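You operate a simulated robot arm through the tools that you are given. There is no shell and no other tool. Be economical: measure what you need, move in short steps, check, and stop when the job is done.

You run a simulated robot arm. Do the job below in one go: nothing can be reset, and whatever is moved stays where it is left.

TASK
Open the left door under the pull-out shelf.

The check looks at the end state, three seconds after you hand in, the way a careful person would. Anything else that was tipped, shoved, dropped, spilled or broken makes it a failure.

THE ROBOT
A 7-joint arm with a two-finger parallel gripper on a trunk, on a base that drives. Base frame: it is fixed to the floor where the robot stands at the start and does not move with it; the origin is under the middle of the robot, x ahead of it, y to its left, z up. Lengths are in mm, angles in degrees, forces in N, time in s.
With the tool pointing down near the work surface it reaches from about 340 to 760 mm from the robot's upright axis, wherever it stands. Its first joint turns from -115.0 to 115.0 degrees. Places, roughly: left door under the pull-out shelf [600, 100, 400]. Payload 3.91 kg.
Tool frame: the origin (TCP) lies between the finger pads and is the grasp point; the fingertips stand 30 mm ahead of it; z points along the fingers, y is the line along which they close. Largest opening 110 mm; finger width 20, thickness 10; the body of the gripper, 48 by 112 mm, starts 55 mm behind the TCP.
Orientation is that of the tool frame in the base frame, as [roll, pitch, yaw] about the fixed x, y, z axes, in that order (R = Rz(yaw) Ry(pitch) Rx(roll)). With the fingers straight down and closing along the base's y, the tool's x points along the base's -x, its y along +y and its z along -z.

THE INTERFACE
- The arm moves only by the tool nudge_tool. Its argument "series" is a list of rows, each an object of numbers (a shift or turn left out is 0, a gripper value left out holds the last): "wx", "wy", "wz": the turn, a rotation vector about the tool's x, y, z in degrees; "dx", "dy", "dz": the shift along the tool's x, y, z in mm; "hand": the finger opening in mm, from 0 to 110. In form: [{"wx": .., "wy": .., "wz": .., "dx": .., "dy": .., "dz": .., "hand": ..}, ...]. A call has 1 to 20 rows; each row is the pose to reach, as a shift and turn from the pose commanded when the call began, along the tool's axes at that moment. Each row takes 0.2 s and may step no farther than 50 mm and 8.6 degrees from the row before; otherwise, or with a gripper value out of range, the whole call is refused. A pose out of reach is approached as far as the arm can. The call stops where the force on the tool passes 40 N (or 10 N more than at its start, if that is more) or the arm is blocked; 0.2 s more then pass. The fingers move at their own pace (about 108 mm/s each) and stop on an object; they squeeze with about 34 N. The grip force told is the motor's: it shows also when the fingers shut on nothing. Time passes only in rows, and 0.2 s behind the last, so rows that repeat a pose let the fingers close. The reply holds the time, the measured pose of the TCP, the force on the tool along the base axes, the opening and the grip force, in the units named above and with some noise, with the torque about the TCP (base axes, N m) and any sound that the robot's microphone picked up.
- Cameras (640 x 400 px; columns grow to the right, rows downward): "scene" is now at [16.8, 145, 1357.2]; the picture's right is [-0.12, -0.99, 0.00], its down [-0.75, 0.09, -0.66] and it looks along [0.66, -0.08, -0.75] (base axes); focal length 252 px, centre (320, 200). "wrist" rides on the gripper at [72, 17, -103] in the tool frame; the picture's right is [-0.23, 0.97, 0.00], its down [-0.76, -0.18, -0.62] and it looks along [-0.61, -0.14, 0.78] (tool axes); focal length 222 px, centre (320, 200). There is no depth. A picture from a camera that has moved, and an enlarged one, comes with that camera's place and axes in the base frame and with its lens.
- camera(camera): a new picture of that camera. No time passes.
- raise_lower(by): slides the trunk up (or, below 0, down) by that many mm; the arm and the scene camera ride with it, the base frame stays. It gives what a move gives, with no picture.
- base_move(legs): drives the robot by 1 to 6 legs, each [ahead, turn to the left] in mm and degrees, along the robot's own axes; the way and the turn of a leg run together, so that a leg with both is an arc; at most 1500 mm and 180 degrees a leg. The arm and the cameras ride along, it lands a little off, and it stops where it bumps. It gives what a move gives.
- turn_head(pan, tilt): turns the head with the scene camera to pan (to the left, within 155 degrees either way) and tilt (down, from -29 to 69), counted from straight ahead of the robot. It gives what a move gives.
- close_up(camera, box): a new picture of the part [left, top, right, bottom] of that camera's present view, enlarged. No time passes.
- sign_off(): hands the job in; it is judged then, once.

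Go step by step. Nothing tells you exact positions but the pictures and the camera data: compare them with the known pose of the tool, close in by small moves and look again before you grip or let go. The budget is 120 turns and 98 pictures, counting those below and the enlarged ones. Unless the task says otherwise, let go and move clear before handing in, and close with one line.

The tools are called after "Emit:" by a JSON object that holds its "api" and its "payload". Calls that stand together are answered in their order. nudge_tool: Moves the arm, as the interface text tells. Its arguments: {"type":"object","properties":{"series":{"type":"array","items":{"type":"object","properties":{"wx":{"type":"number"},"wy":{"type":"number"},"wz":{"type":"number"},"dx":{"type":"number"},"dy":{"type":"number"},"dz":{"type":"number"},"hand":{"type":"number"}}}}},"required":["series"]} The other tools are called the same way: raise_lower (by) slides the trunk up or down; base_move (legs) drives the base; turn_head (pan, tilt) turns the head that bears the scene camera; camera (camera) takes a picture; close_up (camera, box) takes an enlarged picture of a part of a camera's view; sign_off () hands the job in.

At the start:

```text
time: 0.0
tcp_pos: [329.9, 335.9, 836.0]
tcp_rot: [-180.0, -0.1, 179.9]
force: [-0.5, -0.8, -0.1]
moment: [-0.02, -0.01, -0.01]
finger_gap: 110.1
grip_force: 0.0
trunk travel left (down, up): [-475.0, 515.0]
robot x, y, heading: [-2.7, -0.2, -0.1]
head pan, tilt: [-6.7, 48.6]
```

scene: 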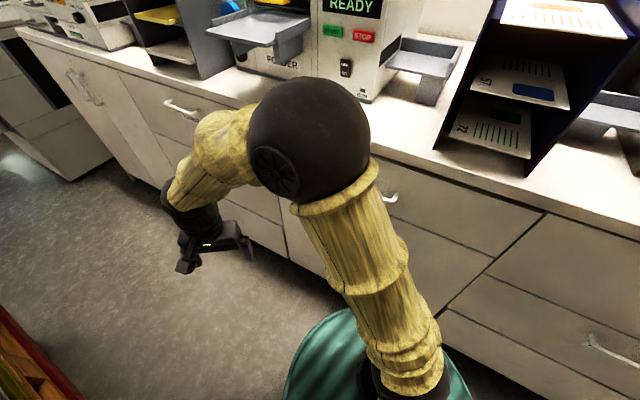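
wrist: 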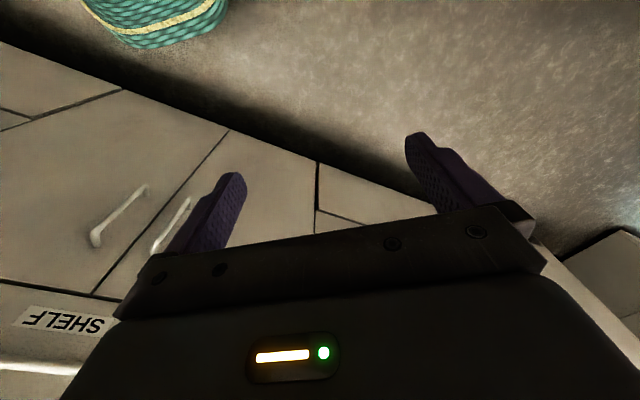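

I see two adjacent doors with vertical handles under a "SHELF" front in the wrist view, which is upside down, so its right is the robot's left. I'll look closer.

Emit:
{"api": "close_up", "payload": {"camera": "wrist", "box": [0, 60, 340, 380]}}

Emit:
{"api": "turn_head", "payload": {"pan": 0, "tilt": 60}}

Emit:
{"api": "camera", "payload": {"camera": "scene"}}

```text
1.25 times, centred on (170, 220) of wrist
camera zoom: at [258.1, 353.1, 938.8], right [0.23, 0.97, 0.0], down [0.76, -0.18, 0.62], along [0.61, -0.14, -0.78], focal length 278 px, centre (508, 175)
```

zoom: 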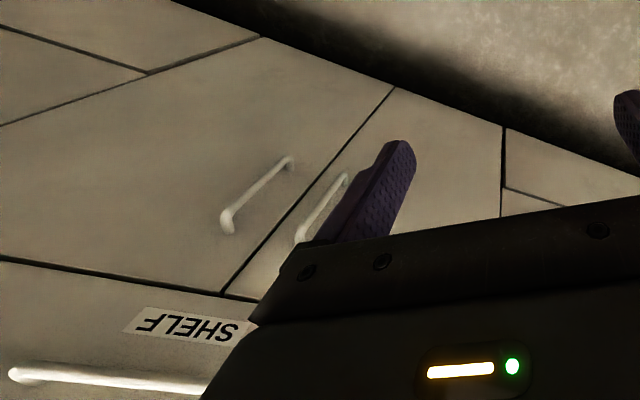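

```text
time: 0.7
tcp_pos: [330.5, 335.5, 834.9]
tcp_rot: [180.0, 0.1, 179.9]
force: [-0.3, 0.0, 0.4]
moment: [0.0, 0.01, -0.03]
finger_gap: 109.8
grip_force: 0.0
trunk travel left (down, up): [-475.0, 515.0]
robot x, y, heading: [0.2, 4.3, 0.1]
head pan, tilt: [0.0, 60.0]
```

```text
94 pictures are left
camera scene: at [5.8, 154.0, 1342.8], right [0.0, -1.0, 0.0], down [-0.87, 0.0, -0.5], along [0.5, 0.0, -0.87], focal length 252 px, centre (320, 200)
```

scene: 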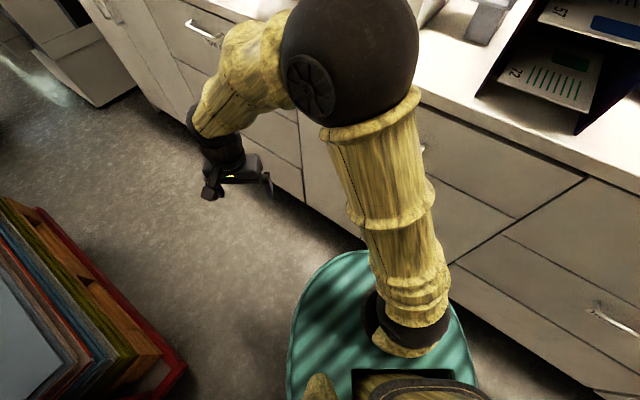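

The cabinet face is turned about 36°. The left door's handle is at roughly (501, -3), z 550–690, and its hinge is near (717, 237). I'll turn the tool from pointing down to pointing forward.

Emit:
{"api": "nudge_tool", "payload": {"series": [{"wy": -8, "dx": -6, "dz": 5}, {"wy": -16, "dx": -12, "dz": 10}, {"wy": -24, "dx": -18, "dz": 15}, {"wy": -32, "dx": -24, "dz": 20}, {"wy": -40, "dx": -30, "dz": 25}, {"wy": -48, "dx": -36, "dz": 30}, {"wy": -56, "dx": -42, "dz": 35}, {"wy": -64, "dx": -48, "dz": 40}, {"wy": -72, "dx": -54, "dz": 45}, {"wy": -80, "dx": -60, "dz": 50}, {"wy": -88, "dx": -60, "dz": 55}, {"wy": -90, "dx": -60, "dz": 60, "hand": 60}]}}

Emit:
{"api": "camera", "payload": {"camera": "wrist"}}

Emit:
{"api": "camera", "payload": {"camera": "scene"}}

```text
time: 3.3
tcp_pos: [390.2, 336.7, 776.5]
tcp_rot: [39.9, 90.0, 40.0]
force: [-1.3, 0.4, -0.4]
moment: [-0.02, -0.01, 0.01]
finger_gap: 59.8
grip_force: 0.1
trunk travel left (down, up): [-475.0, 515.0]
robot x, y, heading: [-2.6, 1.5, -0.1]
head pan, tilt: [0.0, 60.0]
```

```text
93 pictures are left
camera wrist: at [287.2, 353.6, 703.4], right [0.0, 0.97, 0.23], down [-0.62, -0.18, 0.76], along [0.78, -0.14, 0.61], focal length 222 px, centre (320, 200)
```

wrist: 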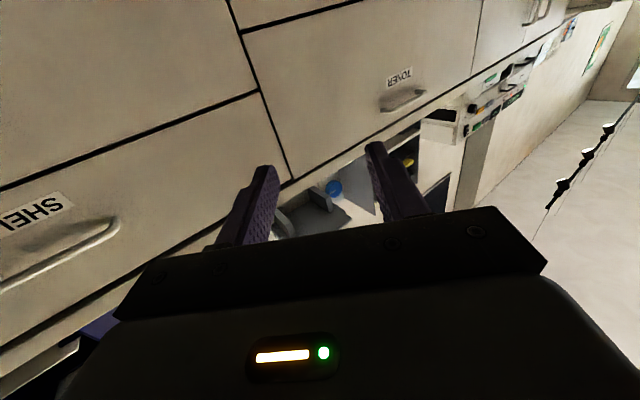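

```text
92 pictures are left
camera scene: at [5.7, 154.3, 1342.8], right [0.0, -1.0, 0.0], down [-0.87, 0.0, -0.5], along [0.5, 0.0, -0.87], focal length 252 px, centre (320, 200)
```

scene: 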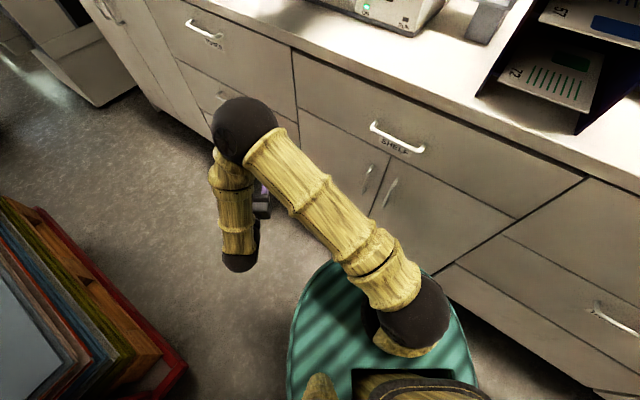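

The handle estimate agrees with the scene view (about (500, -5), z 635). I'll check behind the robot in case I need to back off for elbow room.

Emit:
{"api": "turn_head", "payload": {"pan": 150, "tilt": 45}}

Emit:
{"api": "camera", "payload": {"camera": "scene"}}

Emit:
{"api": "turn_head", "payload": {"pan": -150, "tilt": 45}}

Emit:
{"api": "camera", "payload": {"camera": "scene"}}

Emit:
{"api": "turn_head", "payload": {"pan": -10, "tilt": 52}}

```text
time: 5.7
tcp_pos: [389.7, 337.5, 776.7]
tcp_rot: [-156.2, 90.0, -156.2]
force: [0.7, 0.6, -0.2]
moment: [0.02, -0.02, 0.02]
finger_gap: 59.7
grip_force: 0.1
trunk travel left (down, up): [-475.0, 515.0]
robot x, y, heading: [2.0, 1.4, 0.1]
head pan, tilt: [150.0, 45.0]
```

```text
91 pictures are left
camera scene: at [-131.3, 194.7, 1362.3], right [0.5, 0.87, 0.0], down [0.61, -0.35, -0.71], along [-0.61, 0.35, -0.71], focal length 252 px, centre (320, 200)
```

scene: 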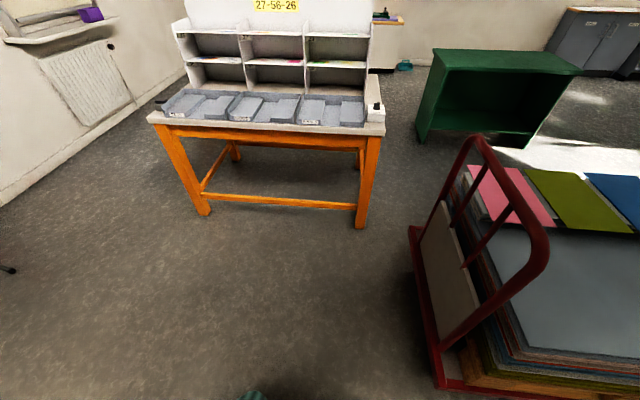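

```text
time: 9.8
tcp_pos: [390.9, 336.6, 776.6]
tcp_rot: [30.2, 89.9, 30.2]
force: [0.0, -0.4, -0.7]
moment: [-0.02, -0.01, 0.01]
finger_gap: 59.9
grip_force: 0.1
trunk travel left (down, up): [-475.0, 515.0]
robot x, y, heading: [-0.0, 0.2, -0.2]
head pan, tilt: [-150.0, 45.0]
```

```text
90 pictures are left
camera scene: at [-131.3, 113.4, 1362.3], right [-0.5, 0.87, 0.0], down [0.61, 0.35, -0.71], along [-0.61, -0.35, -0.71], focal length 252 px, centre (320, 200)
```

scene: 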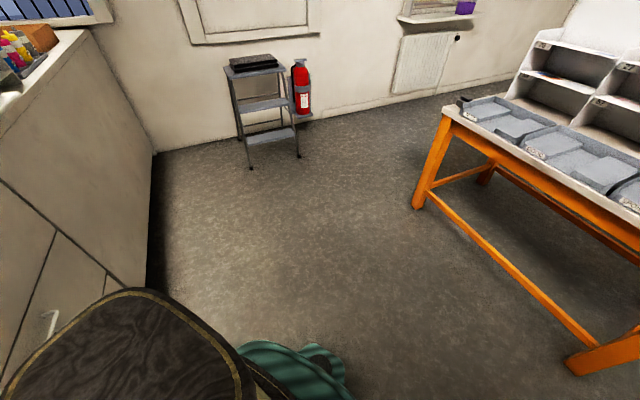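

```text
time: 12.0
tcp_pos: [389.7, 335.6, 775.6]
tcp_rot: [-152.0, 89.9, -152.0]
force: [-0.4, -0.6, 0.4]
moment: [-0.01, -0.03, 0.02]
finger_gap: 59.9
grip_force: 0.1
trunk travel left (down, up): [-475.0, 515.0]
robot x, y, heading: [0.3, -0.9, -0.0]
head pan, tilt: [-10.0, 52.0]
```

There is clear floor behind. I'll shift the base back and left to about (-100, 170), so the whole door arc lies within easy reach.

Emit:
{"api": "base_move", "payload": {"legs": [[-180, -60], [-100, 0], [0, 60], [100, 0]]}}

Emit:
{"api": "camera", "payload": {"camera": "scene"}}

```text
time: 19.2
tcp_pos: [289.0, 509.8, 775.8]
tcp_rot: [17.6, 90.0, 17.8]
force: [-1.5, 0.2, 0.7]
moment: [-0.04, 0.01, -0.01]
finger_gap: 60.1
grip_force: 0.1
trunk travel left (down, up): [-475.0, 515.0]
robot x, y, heading: [-103.7, 175.0, -0.6]
head pan, tilt: [-10.0, 52.0]
```

```text
89 pictures are left
camera scene: at [-87.6, 314.2, 1352.7], right [-0.18, -0.98, 0.0], down [-0.78, 0.14, -0.62], along [0.61, -0.11, -0.79], focal length 252 px, centre (320, 200)
```

scene: 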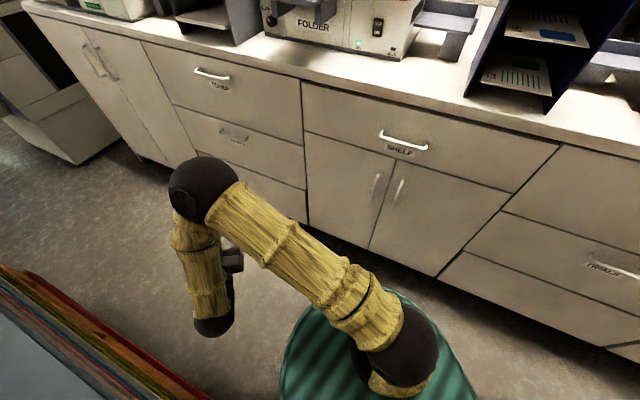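

Position is confirmed from three views. I'll approach a pre-grasp point in front of the handle with the tool square to the door.

Emit:
{"api": "nudge_tool", "payload": {"series": [{"wx": 3, "dx": 13, "dy": -39, "dz": 10}, {"wx": 6, "dx": 26, "dy": -78, "dz": 20}, {"wx": 9, "dx": 39, "dy": -117, "dz": 30}, {"wx": 12, "dx": 52, "dy": -156, "dz": 40}, {"wx": 15, "dx": 65, "dy": -195, "dz": 50}, {"wx": 18, "dx": 78, "dy": -234, "dz": 60}, {"wx": 21, "dx": 91, "dy": -273, "dz": 70}, {"wx": 24, "dx": 104, "dy": -312, "dz": 80}, {"wx": 27, "dx": 117, "dy": -351, "dz": 95}, {"wx": 30, "dx": 130, "dy": -390, "dz": 110}, {"wx": 33, "dx": 143, "dy": -425, "dz": 120}, {"wx": 36, "dx": 151, "dy": -460, "dz": 130}]}}

Emit:
{"api": "camera", "payload": {"camera": "wrist"}}

Emit:
{"api": "camera", "payload": {"camera": "scene"}}

```text
time: 21.8
tcp_pos: [444.1, 41.3, 627.9]
tcp_rot: [-161.1, 89.8, 162.9]
force: [0.6, 0.2, 0.3]
moment: [0.0, 0.02, -0.01]
finger_gap: 60.1
grip_force: 0.1
out of reach, approached as far as the arm can: row 1, 2, 3, 4, 5, 6, 7, 8, 9, 10, 11, 12
trunk travel left (down, up): [-475.0, 515.0]
robot x, y, heading: [-103.0, 174.7, -0.3]
head pan, tilt: [-10.0, 52.0]
```

```text
88 pictures are left
camera wrist: at [370.8, 115.2, 555.4], right [0.57, 0.79, 0.23], down [-0.61, 0.22, 0.76], along [0.55, -0.57, 0.6], focal length 222 px, centre (320, 200)
```

wrist: 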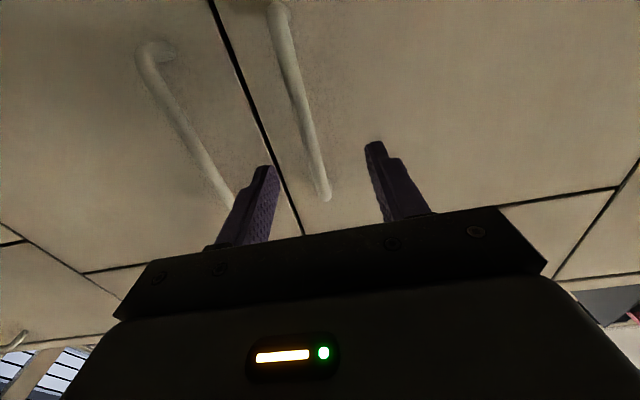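

```text
87 pictures are left
camera scene: at [-87.6, 314.1, 1352.7], right [-0.18, -0.98, 0.0], down [-0.78, 0.14, -0.62], along [0.61, -0.11, -0.79], focal length 252 px, centre (320, 200)
```

scene: 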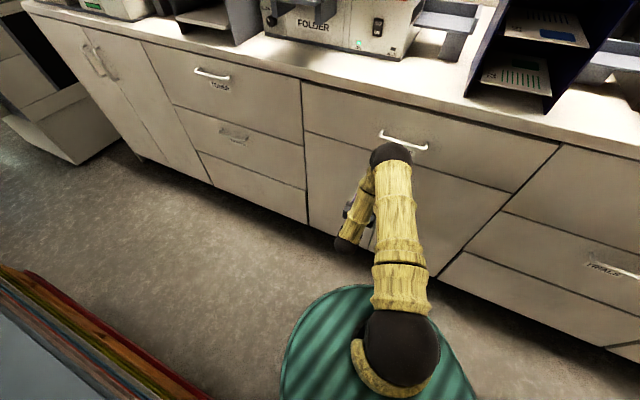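

The tool faces the door squarely with the bar between the finger lines, about 6 mm to the right and 70 mm ahead. I'll ease forward a little to see how the arm responds.

Emit:
{"api": "nudge_tool", "payload": {"series": [{"dz": 10, "dy": -2}, {"dz": 20, "dy": -5}, {"dz": 20, "dy": -5}]}}

Emit:
{"api": "camera", "payload": {"camera": "wrist"}}

```text
time: 22.6
tcp_pos: [457.9, 24.5, 627.1]
tcp_rot: [45.3, 90.0, 9.4]
force: [0.4, 0.5, -0.1]
moment: [0.01, 0.04, 0.0]
finger_gap: 60.0
grip_force: 0.1
trunk travel left (down, up): [-475.0, 515.0]
robot x, y, heading: [-102.5, 174.1, -0.5]
head pan, tilt: [-10.0, 52.0]
```

```text
86 pictures are left
camera wrist: at [384.7, 100.0, 554.8], right [0.57, 0.79, 0.23], down [-0.61, 0.22, 0.76], along [0.55, -0.57, 0.61], focal length 222 px, centre (320, 200)
```

wrist: 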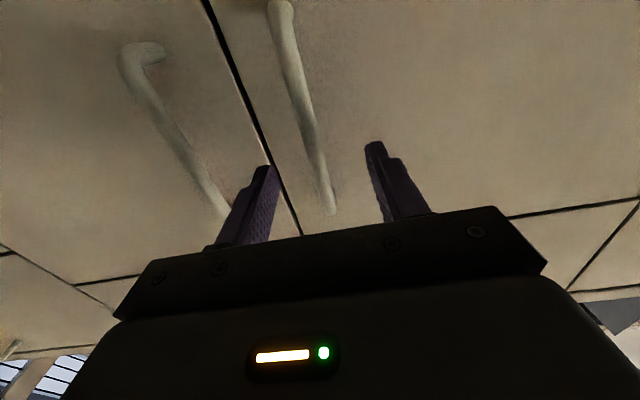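

Emit:
{"api": "nudge_tool", "payload": {"series": [{"dz": 12, "dy": -1}, {"dz": 24, "dy": -2}, {"dz": 34, "dy": -2}, {"dz": 34, "dy": -2}]}}

Emit:
{"api": "camera", "payload": {"camera": "wrist"}}

Emit:
{"api": "close_up", "payload": {"camera": "scene", "box": [290, 130, 450, 260]}}

```text
time: 23.6
tcp_pos: [484.7, 5.0, 627.7]
tcp_rot: [-120.0, 89.9, -155.9]
force: [0.5, 0.4, -0.2]
moment: [-0.01, 0.01, 0.0]
finger_gap: 60.1
grip_force: 0.1
trunk travel left (down, up): [-475.0, 515.0]
robot x, y, heading: [-101.9, 174.1, -0.3]
head pan, tilt: [-10.0, 52.0]
```

```text
85 pictures are left
camera wrist: at [411.1, 79.2, 554.8], right [0.57, 0.79, 0.23], down [-0.61, 0.22, 0.76], along [0.55, -0.57, 0.61], focal length 222 px, centre (320, 200)
```

wrist: 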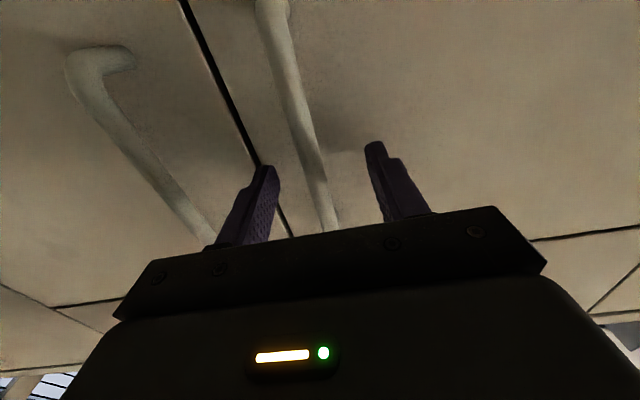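

```text
3.08 times, centred on (370, 195) of scene
camera zoom: at [-87.6, 314.0, 1352.7], right [-0.18, -0.98, 0.0], down [-0.78, 0.14, -0.62], along [0.61, -0.11, -0.79], focal length 774 px, centre (166, 215)
```

zoom: 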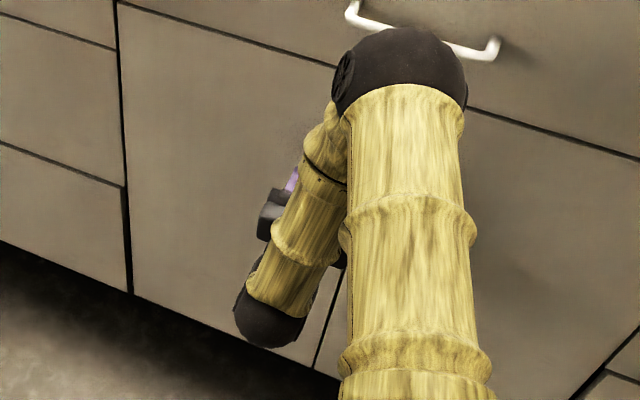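

The bar sits between the fingers, about 18 mm ahead of the grasp point. I'll move 12 mm further in and close.

Emit:
{"api": "nudge_tool", "payload": {"series": [{"dz": 6}, {"dz": 12}, {"dz": 12, "hand": 20}, {"dz": 12, "hand": 0}, {"dz": 12, "hand": 0}, {"dz": 12, "hand": 0}, {"dz": 12, "hand": 0}]}}

Emit:
{"api": "camera", "payload": {"camera": "wrist"}}

```text
time: 25.2
tcp_pos: [491.4, -3.8, 626.2]
tcp_rot: [-137.7, 89.8, -173.8]
force: [-16.4, -9.3, -2.1]
moment: [-0.23, -0.27, 0.03]
finger_gap: 11.5
grip_force: 44.7
trunk travel left (down, up): [-475.0, 515.0]
robot x, y, heading: [-101.8, 172.2, -0.6]
head pan, tilt: [-10.0, 52.0]
```

```text
83 pictures are left
camera wrist: at [419.7, 71.0, 554.4], right [0.57, 0.79, 0.23], down [-0.61, 0.22, 0.76], along [0.55, -0.57, 0.61], focal length 222 px, centre (320, 200)
```

wrist: 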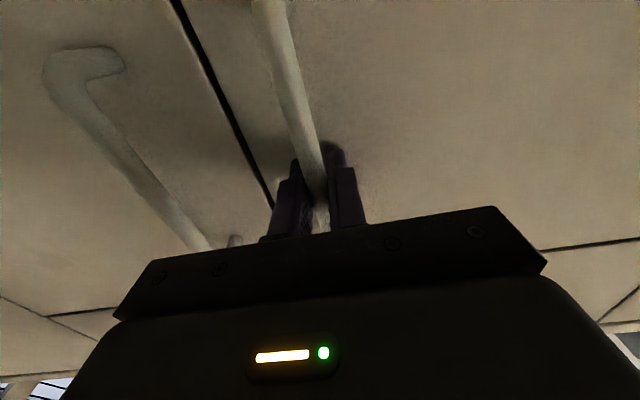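

The bar is firmly gripped (gap 11.5 mm). I'll start the pull along the door's arc, 10° first.

Emit:
{"api": "nudge_tool", "payload": {"series": [{"wx": 2, "dy": -1.5, "dz": -11.4}, {"wx": 4, "dy": 0.7, "dz": -22.8}, {"wx": 6, "dy": 3.1, "dz": -34.1}, {"wx": 8, "dy": 5.9, "dz": -45.3}, {"wx": 10, "dy": 9.1, "dz": -56.3}]}}

Emit:
{"api": "camera", "payload": {"camera": "wrist"}}

```text
time: 26.4
tcp_pos: [453.5, 37.9, 627.3]
tcp_rot: [-89.2, 90.0, -135.1]
force: [-1.9, -2.4, 0.7]
moment: [0.14, 0.17, -0.18]
finger_gap: 11.6
grip_force: 45.3
trunk travel left (down, up): [-475.0, 515.0]
robot x, y, heading: [-104.1, 175.5, -0.0]
head pan, tilt: [-10.0, 52.0]
```

```text
82 pictures are left
camera wrist: at [394.7, 124.0, 554.4], right [0.7, 0.68, 0.23], down [-0.56, 0.32, 0.76], along [0.44, -0.66, 0.61], focal length 222 px, centre (320, 200)
```

wrist: 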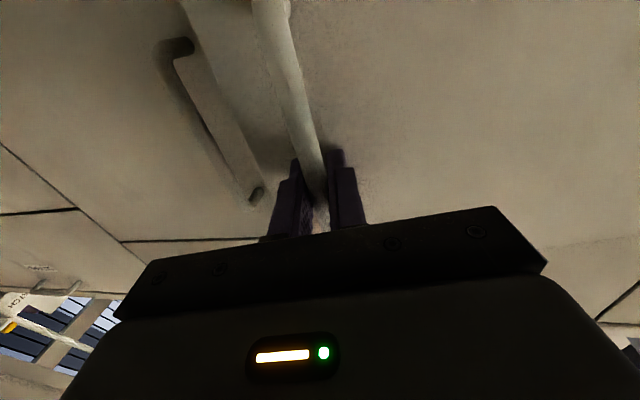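

The door is following with low force, so I'll continue along the same arc.

Emit:
{"api": "nudge_tool", "payload": {"series": [{"wx": 3, "dy": 2.6, "dz": -17.1}, {"wx": 6, "dy": 6.1, "dz": -34.1}, {"wx": 9, "dy": 10.4, "dz": -50.8}, {"wx": 12, "dy": 15.7, "dz": -67.3}, {"wx": 15, "dy": 21.8, "dz": -83.5}, {"wx": 18, "dy": 28.8, "dz": -99.4}, {"wx": 21, "dy": 36.5, "dz": -114.9}, {"wx": 24, "dy": 45.1, "dz": -129.9}]}}

Emit:
{"api": "camera", "payload": {"camera": "scene"}}

```text
time: 27.0
tcp_pos: [444.9, 51.2, 627.1]
tcp_rot: [-105.4, 89.3, -156.6]
force: [-8.0, -4.9, 5.5]
moment: [0.36, -0.5, 0.47]
finger_gap: 11.5
grip_force: 44.7
out of reach, approached as far as the arm can: row 1, 2
trunk travel left (down, up): [-475.0, 515.0]
robot x, y, heading: [-99.7, 172.9, -0.3]
head pan, tilt: [-10.0, 52.0]
stopped in row 2: the force on the tool passed its limit (the readings are from after the stop); the commanded pose is now the measured one
```

```text
81 pictures are left
camera scene: at [-88.7, 313.5, 1353.0], right [-0.18, -0.98, 0.0], down [-0.77, 0.14, -0.62], along [0.61, -0.11, -0.79], focal length 252 px, centre (320, 200)
```

scene: 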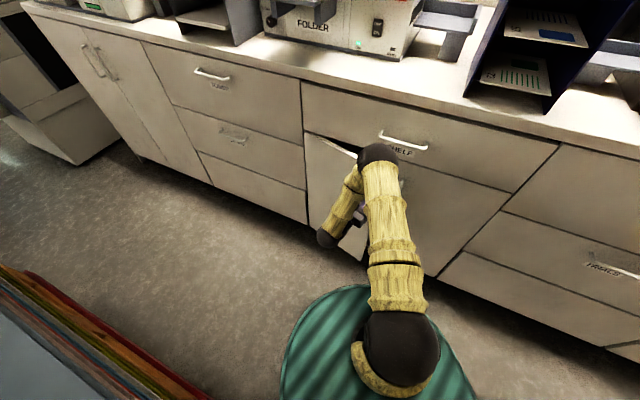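

The arm hits its near-side limit with the tool turned this far, and the door is ajar by about 13°. I'll let go of the handle, back off to get room, and then push the door open from inside its free edge.

Emit:
{"api": "nudge_tool", "payload": {"series": [{"hand": 60}, {"hand": 110}, {"hand": 110}, {"hand": 110}]}}

Emit:
{"api": "camera", "payload": {"camera": "wrist"}}

```text
time: 28.0
tcp_pos: [444.1, 52.0, 626.3]
tcp_rot: [-113.5, 89.3, -164.5]
force: [-0.6, -0.1, -0.1]
moment: [0.0, 0.01, -0.02]
finger_gap: 109.9
grip_force: 0.0
trunk travel left (down, up): [-475.0, 515.0]
robot x, y, heading: [-101.5, 178.3, -0.4]
head pan, tilt: [-10.0, 52.0]
```

```text
80 pictures are left
camera wrist: at [392.5, 143.5, 553.7], right [0.76, 0.61, 0.21], down [-0.52, 0.38, 0.77], along [0.39, -0.69, 0.6], focal length 222 px, centre (320, 200)
```

wrist: 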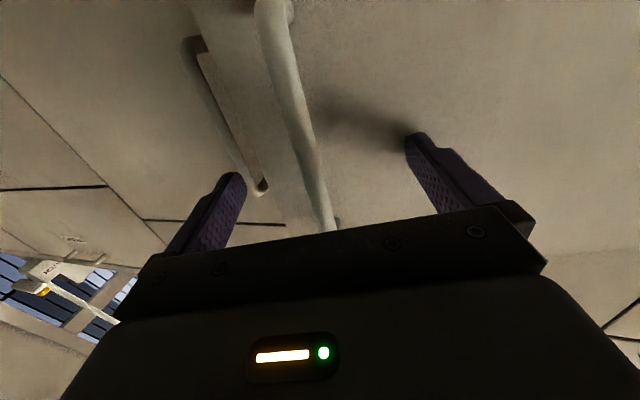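

Emit:
{"api": "base_move", "payload": {"legs": [[-120, 0]]}}

Emit:
{"api": "raise_lower", "payload": {"by": -150}}

Emit:
{"api": "camera", "payload": {"camera": "wrist"}}

Emit:
{"api": "camera", "payload": {"camera": "scene"}}

```text
time: 29.2
tcp_pos: [324.4, 51.5, 625.8]
tcp_rot: [-113.6, 89.2, -164.7]
force: [1.2, 0.3, 0.7]
moment: [-0.01, 0.01, 0.0]
finger_gap: 110.2
grip_force: 0.1
trunk travel left (down, up): [-475.0, 515.0]
robot x, y, heading: [-221.5, 170.9, -0.4]
head pan, tilt: [-10.0, 52.0]
```

```text
time: 30.9
tcp_pos: [323.7, 51.7, 475.7]
tcp_rot: [-113.3, 89.3, -164.5]
force: [-0.5, 0.2, 0.1]
moment: [0.02, -0.03, 0.0]
finger_gap: 110.1
grip_force: 0.1
trunk travel left (down, up): [-325.0, 665.0]
robot x, y, heading: [-220.2, 175.0, -0.4]
head pan, tilt: [-10.0, 52.0]
```

```text
79 pictures are left
camera wrist: at [271.9, 143.8, 403.8], right [0.76, 0.61, 0.21], down [-0.52, 0.38, 0.77], along [0.39, -0.7, 0.6], focal length 222 px, centre (320, 200)
```

wrist: 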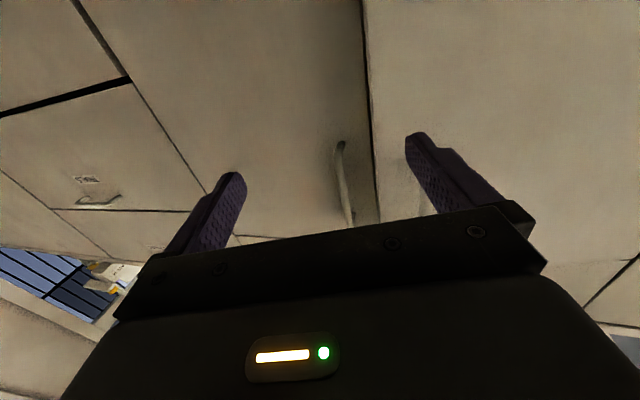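

```text
78 pictures are left
camera scene: at [-208.0, 315.0, 1202.7], right [-0.18, -0.98, 0.0], down [-0.78, 0.14, -0.62], along [0.61, -0.11, -0.79], focal length 252 px, centre (320, 200)
```

scene: 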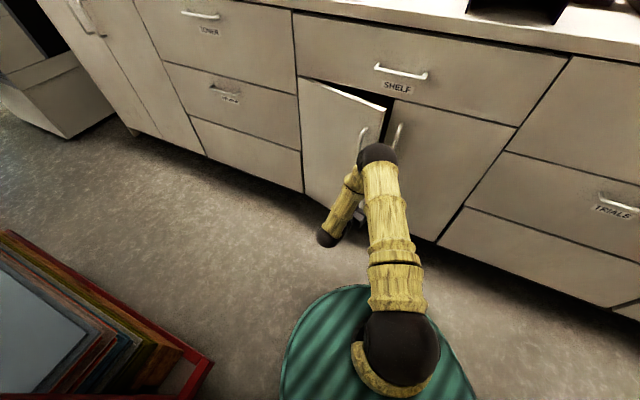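

The door stands about 13° open with a gap at its right edge. I'll close the fingers, turn the tool straight ahead and line up with the gap at z≈476, below both handles.

Emit:
{"api": "nudge_tool", "payload": {"series": [{"wx": -7, "dy": -4, "dz": 14, "hand": 0}, {"wx": -14, "dy": -8, "dz": 29, "hand": 0}, {"wx": -21, "dy": -12, "dz": 43, "hand": 0}, {"wx": -28, "dy": -16, "dz": 58, "hand": 0}, {"wx": -35, "dy": -20, "dz": 72, "hand": 0}, {"wx": -42, "dy": -24, "dz": 87, "hand": 0}, {"wx": -49, "dy": -27, "dz": 101, "hand": 0}]}}

Emit:
{"api": "camera", "payload": {"camera": "wrist"}}

Emit:
{"api": "camera", "payload": {"camera": "scene"}}

```text
time: 32.5
tcp_pos: [374.6, 64.6, 489.2]
tcp_rot: [-119.1, 87.9, -144.9]
force: [-0.2, -0.2, 0.3]
moment: [0.0, -0.04, 0.01]
finger_gap: 0.1
grip_force: 34.0
out of reach, approached as far as the arm can: row 3, 4, 5, 6, 7
trunk travel left (down, up): [-325.0, 665.0]
robot x, y, heading: [-221.8, 171.6, -0.4]
head pan, tilt: [-10.0, 52.0]
```

```text
77 pictures are left
camera wrist: at [287.1, 122.5, 418.4], right [0.43, 0.88, 0.19], down [-0.61, 0.13, 0.78], along [0.66, -0.46, 0.6], focal length 222 px, centre (320, 200)
```

wrist: 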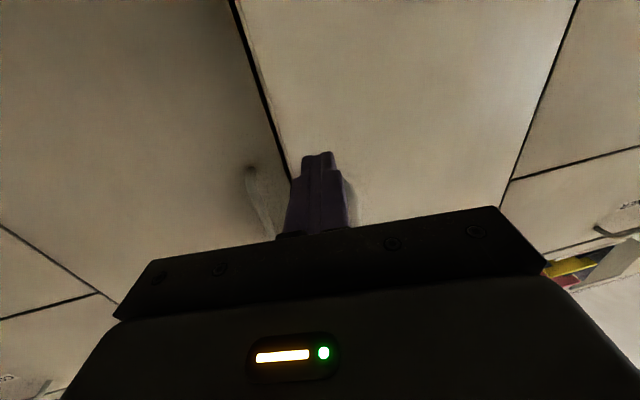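

```text
76 pictures are left
camera scene: at [-208.0, 315.0, 1202.7], right [-0.18, -0.98, 0.0], down [-0.78, 0.14, -0.62], along [0.61, -0.11, -0.79], focal length 252 px, centre (320, 200)
```

scene: 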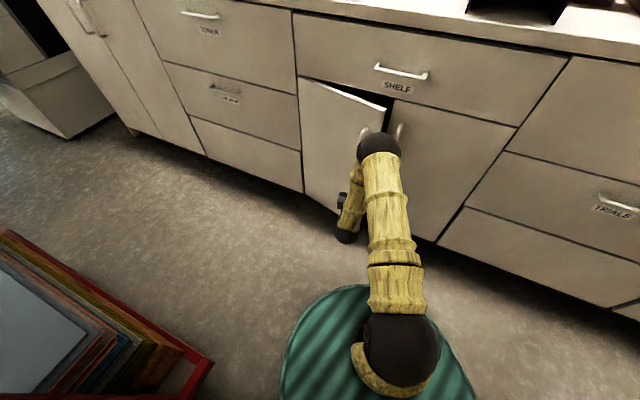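

The arm is folded against its inner limit, so I'll back the base up another 110 mm and finish the alignment from there.

Emit:
{"api": "base_move", "payload": {"legs": [[-110, 0]]}}

Emit:
{"api": "nudge_tool", "payload": {"series": [{"dz": 1}]}}

```text
time: 33.7
tcp_pos: [266.1, 65.8, 490.0]
tcp_rot: [-119.1, 87.8, -145.0]
force: [-0.9, 0.5, 0.0]
moment: [0.02, -0.03, 0.01]
finger_gap: 0.1
grip_force: 34.2
trunk travel left (down, up): [-325.0, 665.0]
robot x, y, heading: [-330.2, 176.1, -0.7]
head pan, tilt: [-10.0, 52.0]
```

```text
time: 34.1
tcp_pos: [265.4, 64.0, 488.3]
tcp_rot: [-118.6, 87.8, -144.4]
force: [-0.3, -1.2, -0.8]
moment: [-0.01, -0.01, -0.01]
finger_gap: 0.1
grip_force: 33.9
trunk travel left (down, up): [-325.0, 665.0]
robot x, y, heading: [-330.6, 171.6, -0.4]
head pan, tilt: [-10.0, 52.0]
```

Emit:
{"api": "nudge_tool", "payload": {"series": [{"wx": -6, "dx": 2, "dy": -25, "dz": 20}, {"wx": -13, "dx": 4, "dy": -50, "dz": 50}, {"wx": -20, "dx": 7, "dy": -50, "dz": 95}, {"wx": -26, "dx": 9, "dy": -50, "dz": 141}]}}

Emit:
{"api": "camera", "payload": {"camera": "wrist"}}

Emit:
{"api": "camera", "payload": {"camera": "scene"}}

```text
time: 35.1
tcp_pos: [405.6, 136.7, 486.4]
tcp_rot: [-115.8, 84.1, -129.7]
force: [0.2, 0.5, -0.1]
moment: [0.0, -0.01, 0.05]
finger_gap: 0.0
grip_force: 34.1
out of reach, approached as far as the arm can: row 1, 2, 3, 4
trunk travel left (down, up): [-325.0, 665.0]
robot x, y, heading: [-330.6, 175.7, -0.5]
head pan, tilt: [-10.0, 52.0]
```

```text
75 pictures are left
camera wrist: at [305.8, 172.8, 417.9], right [0.25, 0.96, 0.14], down [-0.6, 0.04, 0.8], along [0.76, -0.28, 0.58], focal length 222 px, centre (320, 200)
```

wrist: 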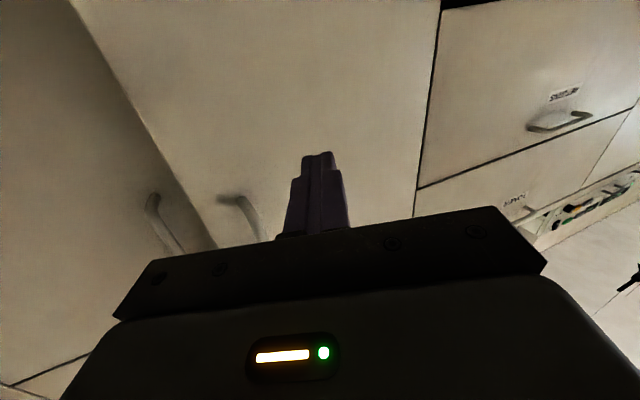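

```text
74 pictures are left
camera scene: at [-318.1, 315.2, 1202.8], right [-0.18, -0.98, 0.0], down [-0.77, 0.14, -0.62], along [0.61, -0.11, -0.79], focal length 252 px, centre (320, 200)
```

scene: 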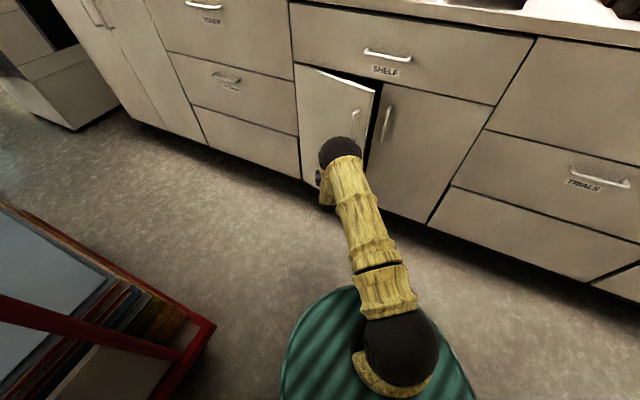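

Turning the tool left runs into a wrist limit, so I'll go back to the handle grip, now with more room behind. I'll square the tool to the door's present angle, raise the trunk, and move ahead to a pre-grasp pose.

Emit:
{"api": "nudge_tool", "payload": {"series": [{"wx": 7, "wy": -0.2, "wz": 1.2, "dx": 2, "dy": -11, "dz": -16}, {"wx": 14, "wy": -0.4, "wz": 2.4, "dx": 4, "dy": -23, "dz": -32}, {"wx": 21, "wy": -0.5, "wz": 3.5, "dx": 5, "dy": -35, "dz": -48}, {"wx": 28, "wy": -0.7, "wz": 4.7, "dx": 7, "dy": -46, "dz": -65}, {"wx": 35.1, "wy": -0.9, "wz": 5.9, "dx": 9, "dy": -58, "dz": -81, "hand": 60}, {"wx": 35.1, "wy": -0.9, "wz": 5.9, "dx": 9, "dy": -58, "dz": -81, "hand": 60}]}}

Emit:
{"api": "raise_lower", "payload": {"by": 135}}

Emit:
{"api": "camera", "payload": {"camera": "wrist"}}

Emit:
{"api": "camera", "payload": {"camera": "scene"}}

```text
time: 36.5
tcp_pos: [312.9, 100.4, 484.7]
tcp_rot: [58.8, 89.9, 9.6]
force: [0.2, 0.5, -0.1]
moment: [-0.01, -0.02, 0.01]
finger_gap: 60.2
grip_force: 0.0
trunk travel left (down, up): [-325.0, 665.0]
robot x, y, heading: [-332.0, 175.3, -0.4]
head pan, tilt: [-10.0, 52.0]
```

```text
time: 38.2
tcp_pos: [313.3, 101.1, 620.2]
tcp_rot: [56.6, 89.9, 7.7]
force: [-0.1, 1.1, 0.1]
moment: [-0.02, -0.02, -0.01]
finger_gap: 59.6
grip_force: 0.1
trunk travel left (down, up): [-460.0, 530.0]
robot x, y, heading: [-333.6, 173.9, -0.3]
head pan, tilt: [-10.0, 52.0]
```

```text
73 pictures are left
camera wrist: at [258.7, 190.8, 547.2], right [0.74, 0.64, 0.23], down [-0.54, 0.35, 0.76], along [0.4, -0.68, 0.61], focal length 222 px, centre (320, 200)
```

wrist: 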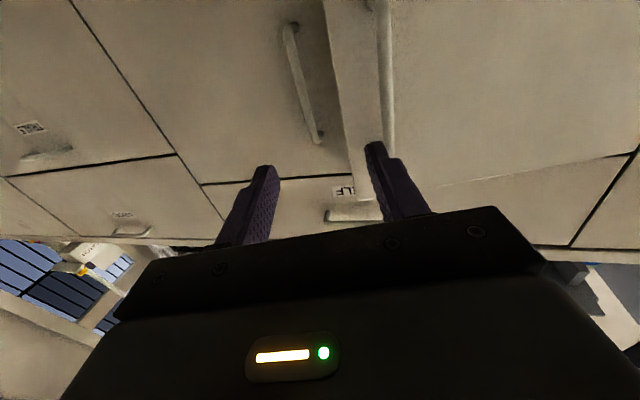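

```text
72 pictures are left
camera scene: at [-317.4, 315.9, 1337.7], right [-0.18, -0.98, 0.0], down [-0.78, 0.14, -0.62], along [0.61, -0.11, -0.79], focal length 252 px, centre (320, 200)
```

scene: 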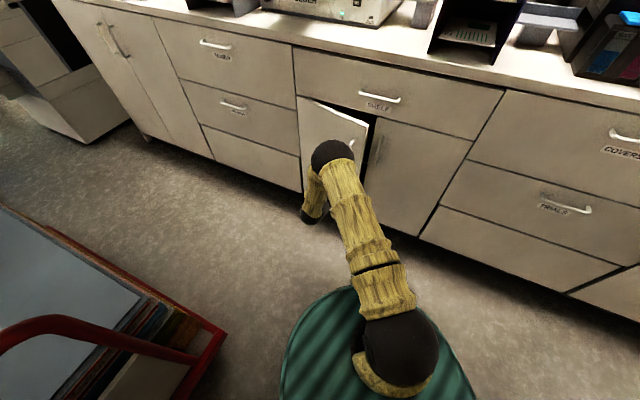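

Emit:
{"api": "base_move", "payload": {"legs": [[90, 0]]}}

Emit:
{"api": "camera", "payload": {"camera": "wrist"}}

```text
time: 39.3
tcp_pos: [404.7, 100.8, 620.9]
tcp_rot: [56.4, 89.9, 7.4]
force: [-0.2, -0.4, -0.3]
moment: [0.02, 0.02, -0.01]
finger_gap: 60.2
grip_force: 0.1
trunk travel left (down, up): [-460.0, 530.0]
robot x, y, heading: [-242.0, 175.1, -0.4]
head pan, tilt: [-10.0, 52.0]
```

```text
71 pictures are left
camera wrist: at [349.7, 190.1, 547.2], right [0.73, 0.64, 0.23], down [-0.54, 0.35, 0.76], along [0.4, -0.68, 0.61], focal length 222 px, centre (320, 200)
```

wrist: 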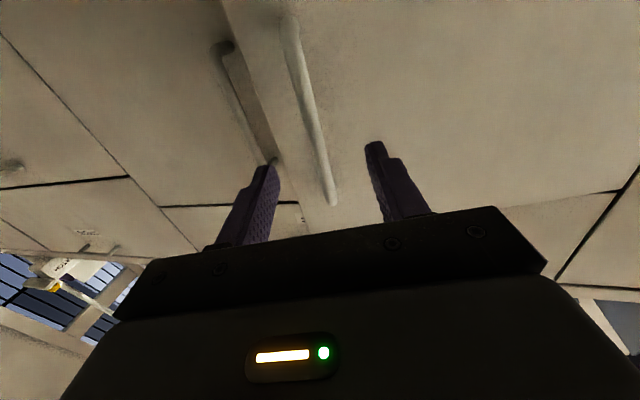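

The bar is centred between the fingers. I'll advance about 62 mm and grip.

Emit:
{"api": "nudge_tool", "payload": {"series": [{"dz": 20, "dy": -1}, {"dz": 40, "dy": -2}, {"dz": 52, "dy": -2}, {"dz": 62, "dy": -2}, {"dz": 62, "dy": -2, "hand": 0}, {"dz": 62, "dy": -2, "hand": 0}, {"dz": 62, "dy": -2, "hand": 0}, {"dz": 62, "dy": -2, "hand": 0}]}}

Emit:
{"api": "camera", "payload": {"camera": "wrist"}}

```text
time: 41.1
tcp_pos: [443.3, 52.6, 619.9]
tcp_rot: [48.2, 90.0, -0.8]
force: [-3.1, -2.4, 0.3]
moment: [-0.24, -0.07, -0.06]
finger_gap: 11.6
grip_force: 45.1
trunk travel left (down, up): [-460.0, 530.0]
robot x, y, heading: [-242.9, 178.3, -0.4]
head pan, tilt: [-10.0, 52.0]
```

```text
70 pictures are left
camera wrist: at [388.4, 141.9, 547.7], right [0.74, 0.64, 0.23], down [-0.54, 0.35, 0.76], along [0.4, -0.68, 0.61], focal length 222 px, centre (320, 200)
```

wrist: 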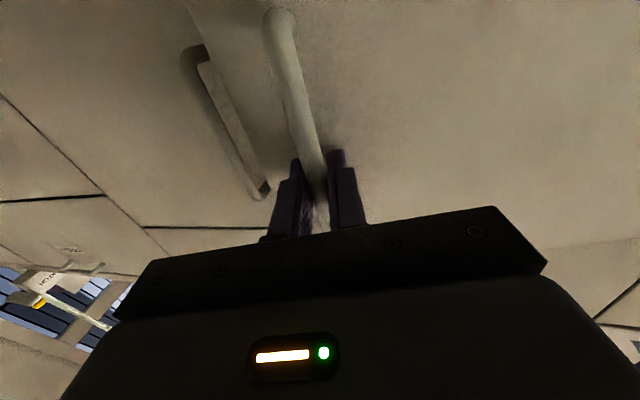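

Gripped again; I'll pull along the arc for another 24°.

Emit:
{"api": "nudge_tool", "payload": {"series": [{"wx": 3, "dy": 2.6, "dz": -17.1}, {"wx": 6, "dy": 6.1, "dz": -34.1}, {"wx": 9, "dy": 10.4, "dz": -50.8}, {"wx": 12, "dy": 15.7, "dz": -67.3}, {"wx": 15, "dy": 21.8, "dz": -83.5}, {"wx": 18, "dy": 28.8, "dz": -99.4}, {"wx": 21, "dy": 36.5, "dz": -114.9}, {"wx": 24, "dy": 45.1, "dz": -129.9}]}}

Emit:
{"api": "camera", "payload": {"camera": "scene"}}

```text
time: 42.9
tcp_pos: [391.0, 181.1, 620.6]
tcp_rot: [69.7, 89.7, -3.4]
force: [-21.6, -3.5, 4.1]
moment: [0.05, 0.11, 0.11]
finger_gap: 11.8
grip_force: 45.0
trunk travel left (down, up): [-460.0, 530.0]
robot x, y, heading: [-242.1, 173.8, -0.4]
head pan, tilt: [-10.0, 52.0]
```

```text
69 pictures are left
camera scene: at [-228.7, 314.9, 1337.8], right [-0.18, -0.98, 0.0], down [-0.77, 0.14, -0.62], along [0.61, -0.11, -0.79], focal length 252 px, centre (320, 200)
```

scene: 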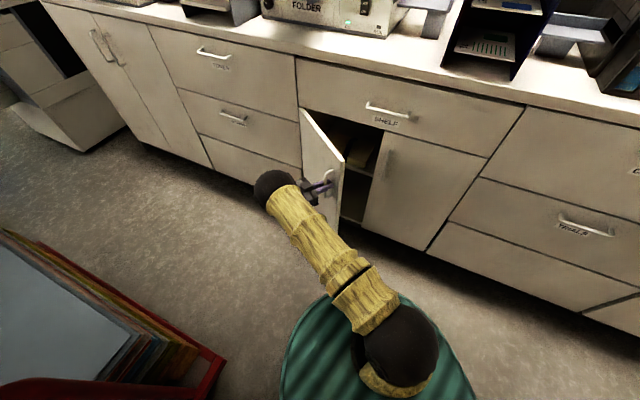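

The door is at about 37° and moving freely. I'll continue the arc with the wrist turning only half as much as the door.

Emit:
{"api": "nudge_tool", "payload": {"series": [{"wx": 2, "dy": 0, "dz": -17.1}, {"wx": 4, "dy": 3, "dz": -34.1}, {"wx": 6, "dy": 7, "dz": -50.8}, {"wx": 8, "dy": 12, "dz": -67.3}, {"wx": 10, "dy": 18, "dz": -83.5}, {"wx": 12, "dy": 25, "dz": -99.4}, {"wx": 14, "dy": 32.5, "dz": -114.9}, {"wx": 16, "dy": 41, "dz": -129.9}]}}

Emit:
{"api": "camera", "payload": {"camera": "scene"}}

```text
time: 44.6
tcp_pos: [393.5, 299.4, 620.6]
tcp_rot: [93.5, 89.6, 6.7]
force: [8.9, -0.9, -5.0]
moment: [-0.53, 0.16, 0.11]
finger_gap: 11.6
grip_force: 45.4
out of reach, approached as far as the arm can: row 8
trunk travel left (down, up): [-460.0, 530.0]
robot x, y, heading: [-240.1, 176.5, -0.7]
head pan, tilt: [-10.0, 52.0]
stopped in row 8: the force on the tool passed its limit (the readings are from after the stop); the commanded pose is now the measured one
```

```text
68 pictures are left
camera scene: at [-224.5, 315.2, 1337.5], right [-0.18, -0.98, 0.0], down [-0.78, 0.14, -0.61], along [0.6, -0.11, -0.79], focal length 252 px, centre (320, 200)
```

scene: 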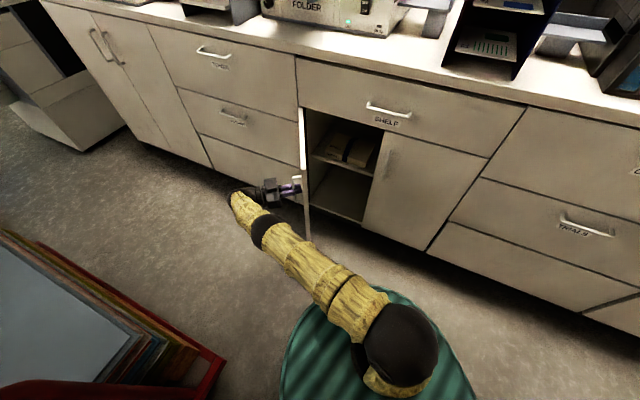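

The door is about 60° open and the arm is near full stretch. I'll let go and back away from the handle, then push it the rest of the way from inside.

Emit:
{"api": "nudge_tool", "payload": {"series": [{"hand": 60}, {"hand": 110}, {"hand": 110}, {"wx": -4, "dz": -10}, {"wx": -8, "dz": -20}, {"wx": -12, "dz": -30}, {"wx": -18, "dz": -40}, {"wx": -24, "dz": -55}]}}

Emit:
{"api": "camera", "payload": {"camera": "wrist"}}

Emit:
{"api": "camera", "payload": {"camera": "scene"}}

```text
time: 46.4
tcp_pos: [389.2, 356.4, 621.2]
tcp_rot: [65.5, 89.6, 2.8]
force: [-0.5, 0.4, 0.1]
moment: [0.03, -0.03, 0.03]
finger_gap: 110.0
grip_force: 0.0
trunk travel left (down, up): [-460.0, 530.0]
robot x, y, heading: [-242.5, 175.9, -0.6]
head pan, tilt: [-10.0, 52.0]
```

```text
67 pictures are left
camera wrist: at [358.2, 455.5, 548.3], right [0.86, 0.45, 0.23], down [-0.45, 0.47, 0.76], along [0.23, -0.76, 0.61], focal length 222 px, centre (320, 200)
```

wrist: 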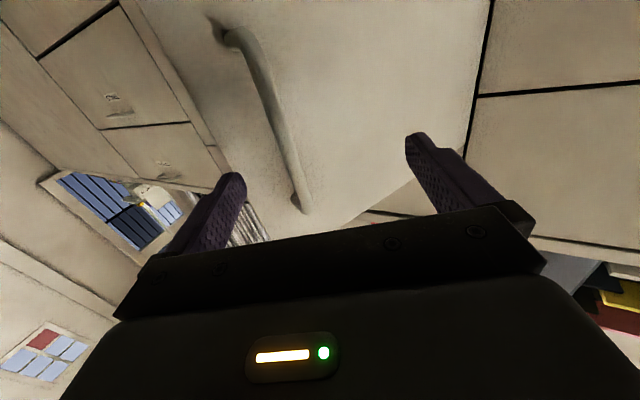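

```text
66 pictures are left
camera scene: at [-226.1, 315.0, 1337.7], right [-0.18, -0.98, 0.0], down [-0.78, 0.14, -0.62], along [0.61, -0.11, -0.79], focal length 252 px, centre (320, 200)
```

scene: 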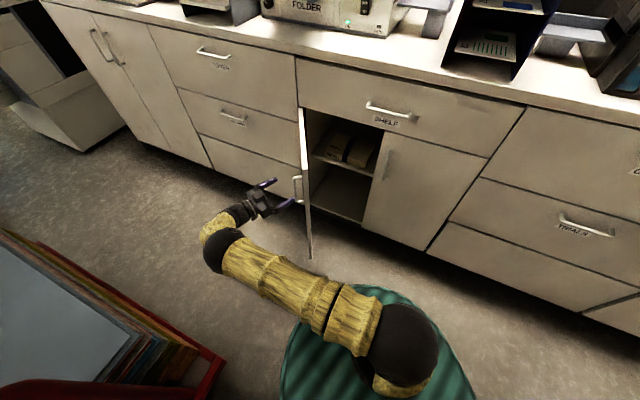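

Clear of the handle. I'll close the fingers, draw back, and reverse the base 150 mm so the tool passes round the free edge of the door.

Emit:
{"api": "nudge_tool", "payload": {"series": [{"dz": -10, "hand": 110}, {"dz": -20, "hand": 60}, {"dz": -20, "hand": 0}, {"dz": -20, "hand": 0}]}}

Emit:
{"api": "base_move", "payload": {"legs": [[-150, 0]]}}

Emit:
{"api": "camera", "payload": {"camera": "scene"}}

```text
time: 47.4
tcp_pos: [380.2, 372.9, 621.8]
tcp_rot: [61.4, 89.6, -1.2]
force: [-0.2, 0.9, -0.3]
moment: [0.02, 0.07, 0.02]
finger_gap: 0.2
grip_force: 33.2
trunk travel left (down, up): [-460.0, 530.0]
robot x, y, heading: [-238.7, 172.5, -0.6]
head pan, tilt: [-10.0, 52.0]
```

```text
time: 48.8
tcp_pos: [228.3, 374.7, 620.7]
tcp_rot: [62.7, 89.6, -0.1]
force: [0.4, 0.2, 1.4]
moment: [0.0, 0.02, 0.01]
finger_gap: 0.0
grip_force: 33.7
trunk travel left (down, up): [-460.0, 530.0]
robot x, y, heading: [-393.7, 176.0, -0.4]
head pan, tilt: [-10.0, 52.0]
```

```text
65 pictures are left
camera scene: at [-379.2, 316.4, 1337.7], right [-0.18, -0.98, 0.0], down [-0.78, 0.14, -0.62], along [0.61, -0.11, -0.79], focal length 252 px, centre (320, 200)
```

scene: 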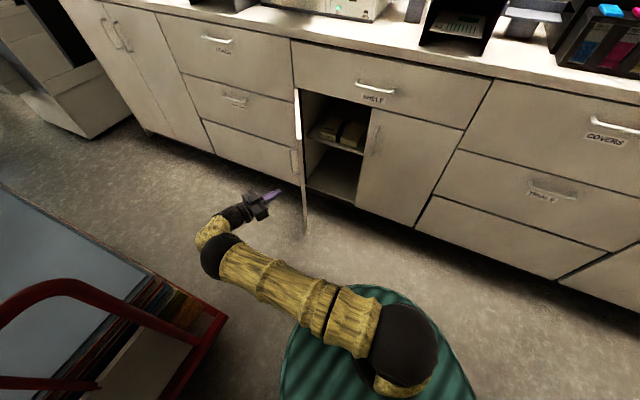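

The tool is now outside the door's free edge. I'll go round to the inside and stop just short of touching.

Emit:
{"api": "nudge_tool", "payload": {"series": [{"wx": -7, "dy": -19.5, "dz": 39}, {"wx": -14, "dy": -39, "dz": 78}, {"wx": -21, "dy": -58, "dz": 118}, {"wx": -28, "dy": -78, "dz": 157}, {"wx": -28, "dy": -40, "dz": 171}, {"wx": -28, "dy": -3, "dz": 186}, {"wx": -28, "dy": 30, "dz": 199}]}}

Emit:
{"api": "camera", "payload": {"camera": "wrist"}}

Emit:
{"api": "camera", "payload": {"camera": "scene"}}

```text
time: 49.8
tcp_pos: [249.6, 266.9, 693.6]
tcp_rot: [106.6, 72.3, 70.6]
force: [0.4, -0.5, -0.1]
moment: [-0.01, 0.0, 0.02]
finger_gap: 0.0
grip_force: 33.8
trunk travel left (down, up): [-460.0, 530.0]
robot x, y, heading: [-396.8, 172.5, -0.2]
head pan, tilt: [-10.0, 52.0]
stopped in row 5: the arm was blocked; the commanded pose is now the measured one
```

```text
64 pictures are left
camera wrist: at [181.9, 360.4, 638.0], right [0.54, 0.68, 0.5], down [-0.69, 0.01, 0.73], along [0.49, -0.73, 0.47], focal length 222 px, centre (320, 200)
```

wrist: 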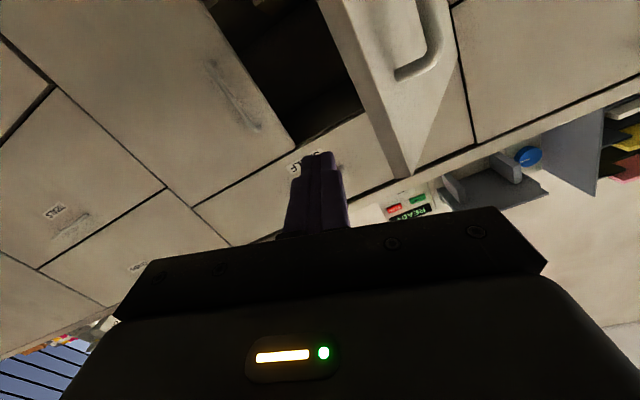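

```text
63 pictures are left
camera scene: at [-378.9, 316.5, 1337.8], right [-0.18, -0.98, 0.0], down [-0.78, 0.14, -0.62], along [0.6, -0.11, -0.79], focal length 252 px, centre (320, 200)
```

scene: 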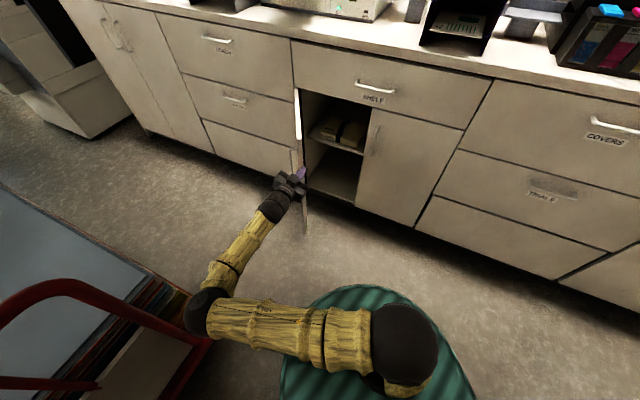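

The arm reconfigured with its elbow out to the left, and the tool is rolled slightly but free of contact. I'll proceed in small steps round the edge.

Emit:
{"api": "nudge_tool", "payload": {"series": [{"dx": -6, "dy": -13, "dz": 18}, {"dx": -11, "dy": -27, "dz": 36}, {"dx": -17, "dy": -40, "dz": 55}]}}

Emit:
{"api": "camera", "payload": {"camera": "scene"}}

```text
time: 50.8
tcp_pos: [265.0, 283.5, 715.0]
tcp_rot: [105.6, 67.6, 76.4]
force: [-0.9, 0.1, 0.2]
moment: [-0.01, -0.02, 0.02]
finger_gap: 0.0
grip_force: 33.8
trunk travel left (down, up): [-460.0, 530.0]
robot x, y, heading: [-394.7, 174.7, -0.5]
head pan, tilt: [-10.0, 52.0]
stopped in row 3: the arm was blocked; the commanded pose is now the measured one
```

```text
62 pictures are left
camera scene: at [-379.5, 316.4, 1337.7], right [-0.18, -0.98, 0.0], down [-0.78, 0.14, -0.62], along [0.61, -0.11, -0.79], focal length 252 px, centre (320, 200)
```

scene: 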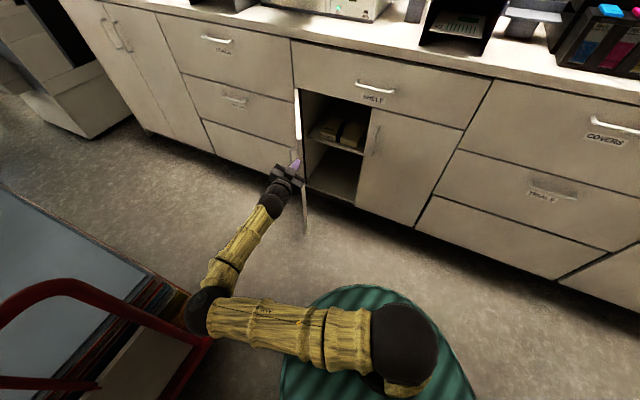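

The arm won't go that way, so I'll use the base instead: turn right to swing the tool past the edge, then check.

Emit:
{"api": "base_move", "payload": {"legs": [[0, -13]]}}

Emit:
{"api": "camera", "payload": {"camera": "scene"}}

Emit:
{"api": "camera", "payload": {"camera": "wrist"}}

```text
time: 52.0
tcp_pos: [272.5, 134.1, 716.5]
tcp_rot: [105.7, 67.7, 63.6]
force: [0.8, -0.1, -0.3]
moment: [0.0, 0.01, 0.01]
finger_gap: 0.0
grip_force: 33.3
trunk travel left (down, up): [-460.0, 530.0]
robot x, y, heading: [-394.8, 177.3, -13.4]
head pan, tilt: [-10.0, 52.0]
```

```text
61 pictures are left
camera scene: at [-348.4, 309.5, 1337.7], right [-0.4, -0.92, 0.0], down [-0.72, 0.31, -0.62], along [0.56, -0.25, -0.79], focal length 252 px, centre (320, 200)
```

scene: 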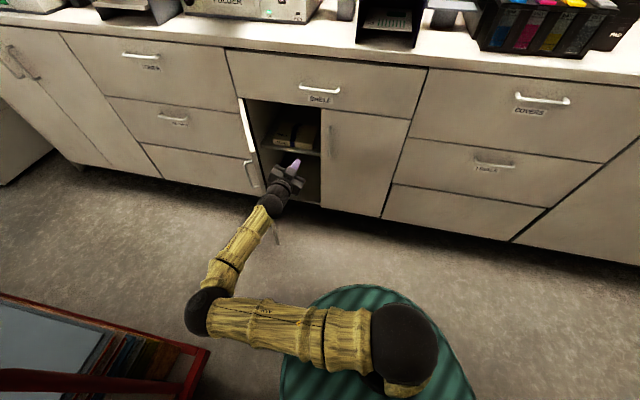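

```text
60 pictures are left
camera wrist: at [218.4, 237.2, 664.7], right [0.58, 0.58, 0.57], down [-0.71, 0.03, 0.7], along [0.39, -0.81, 0.43], focal length 222 px, centre (320, 200)
```

wrist: 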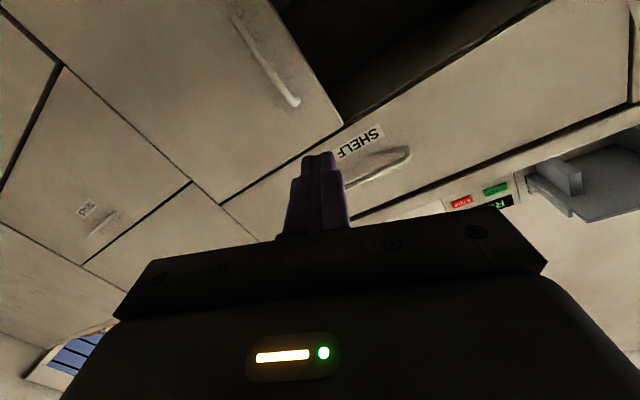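

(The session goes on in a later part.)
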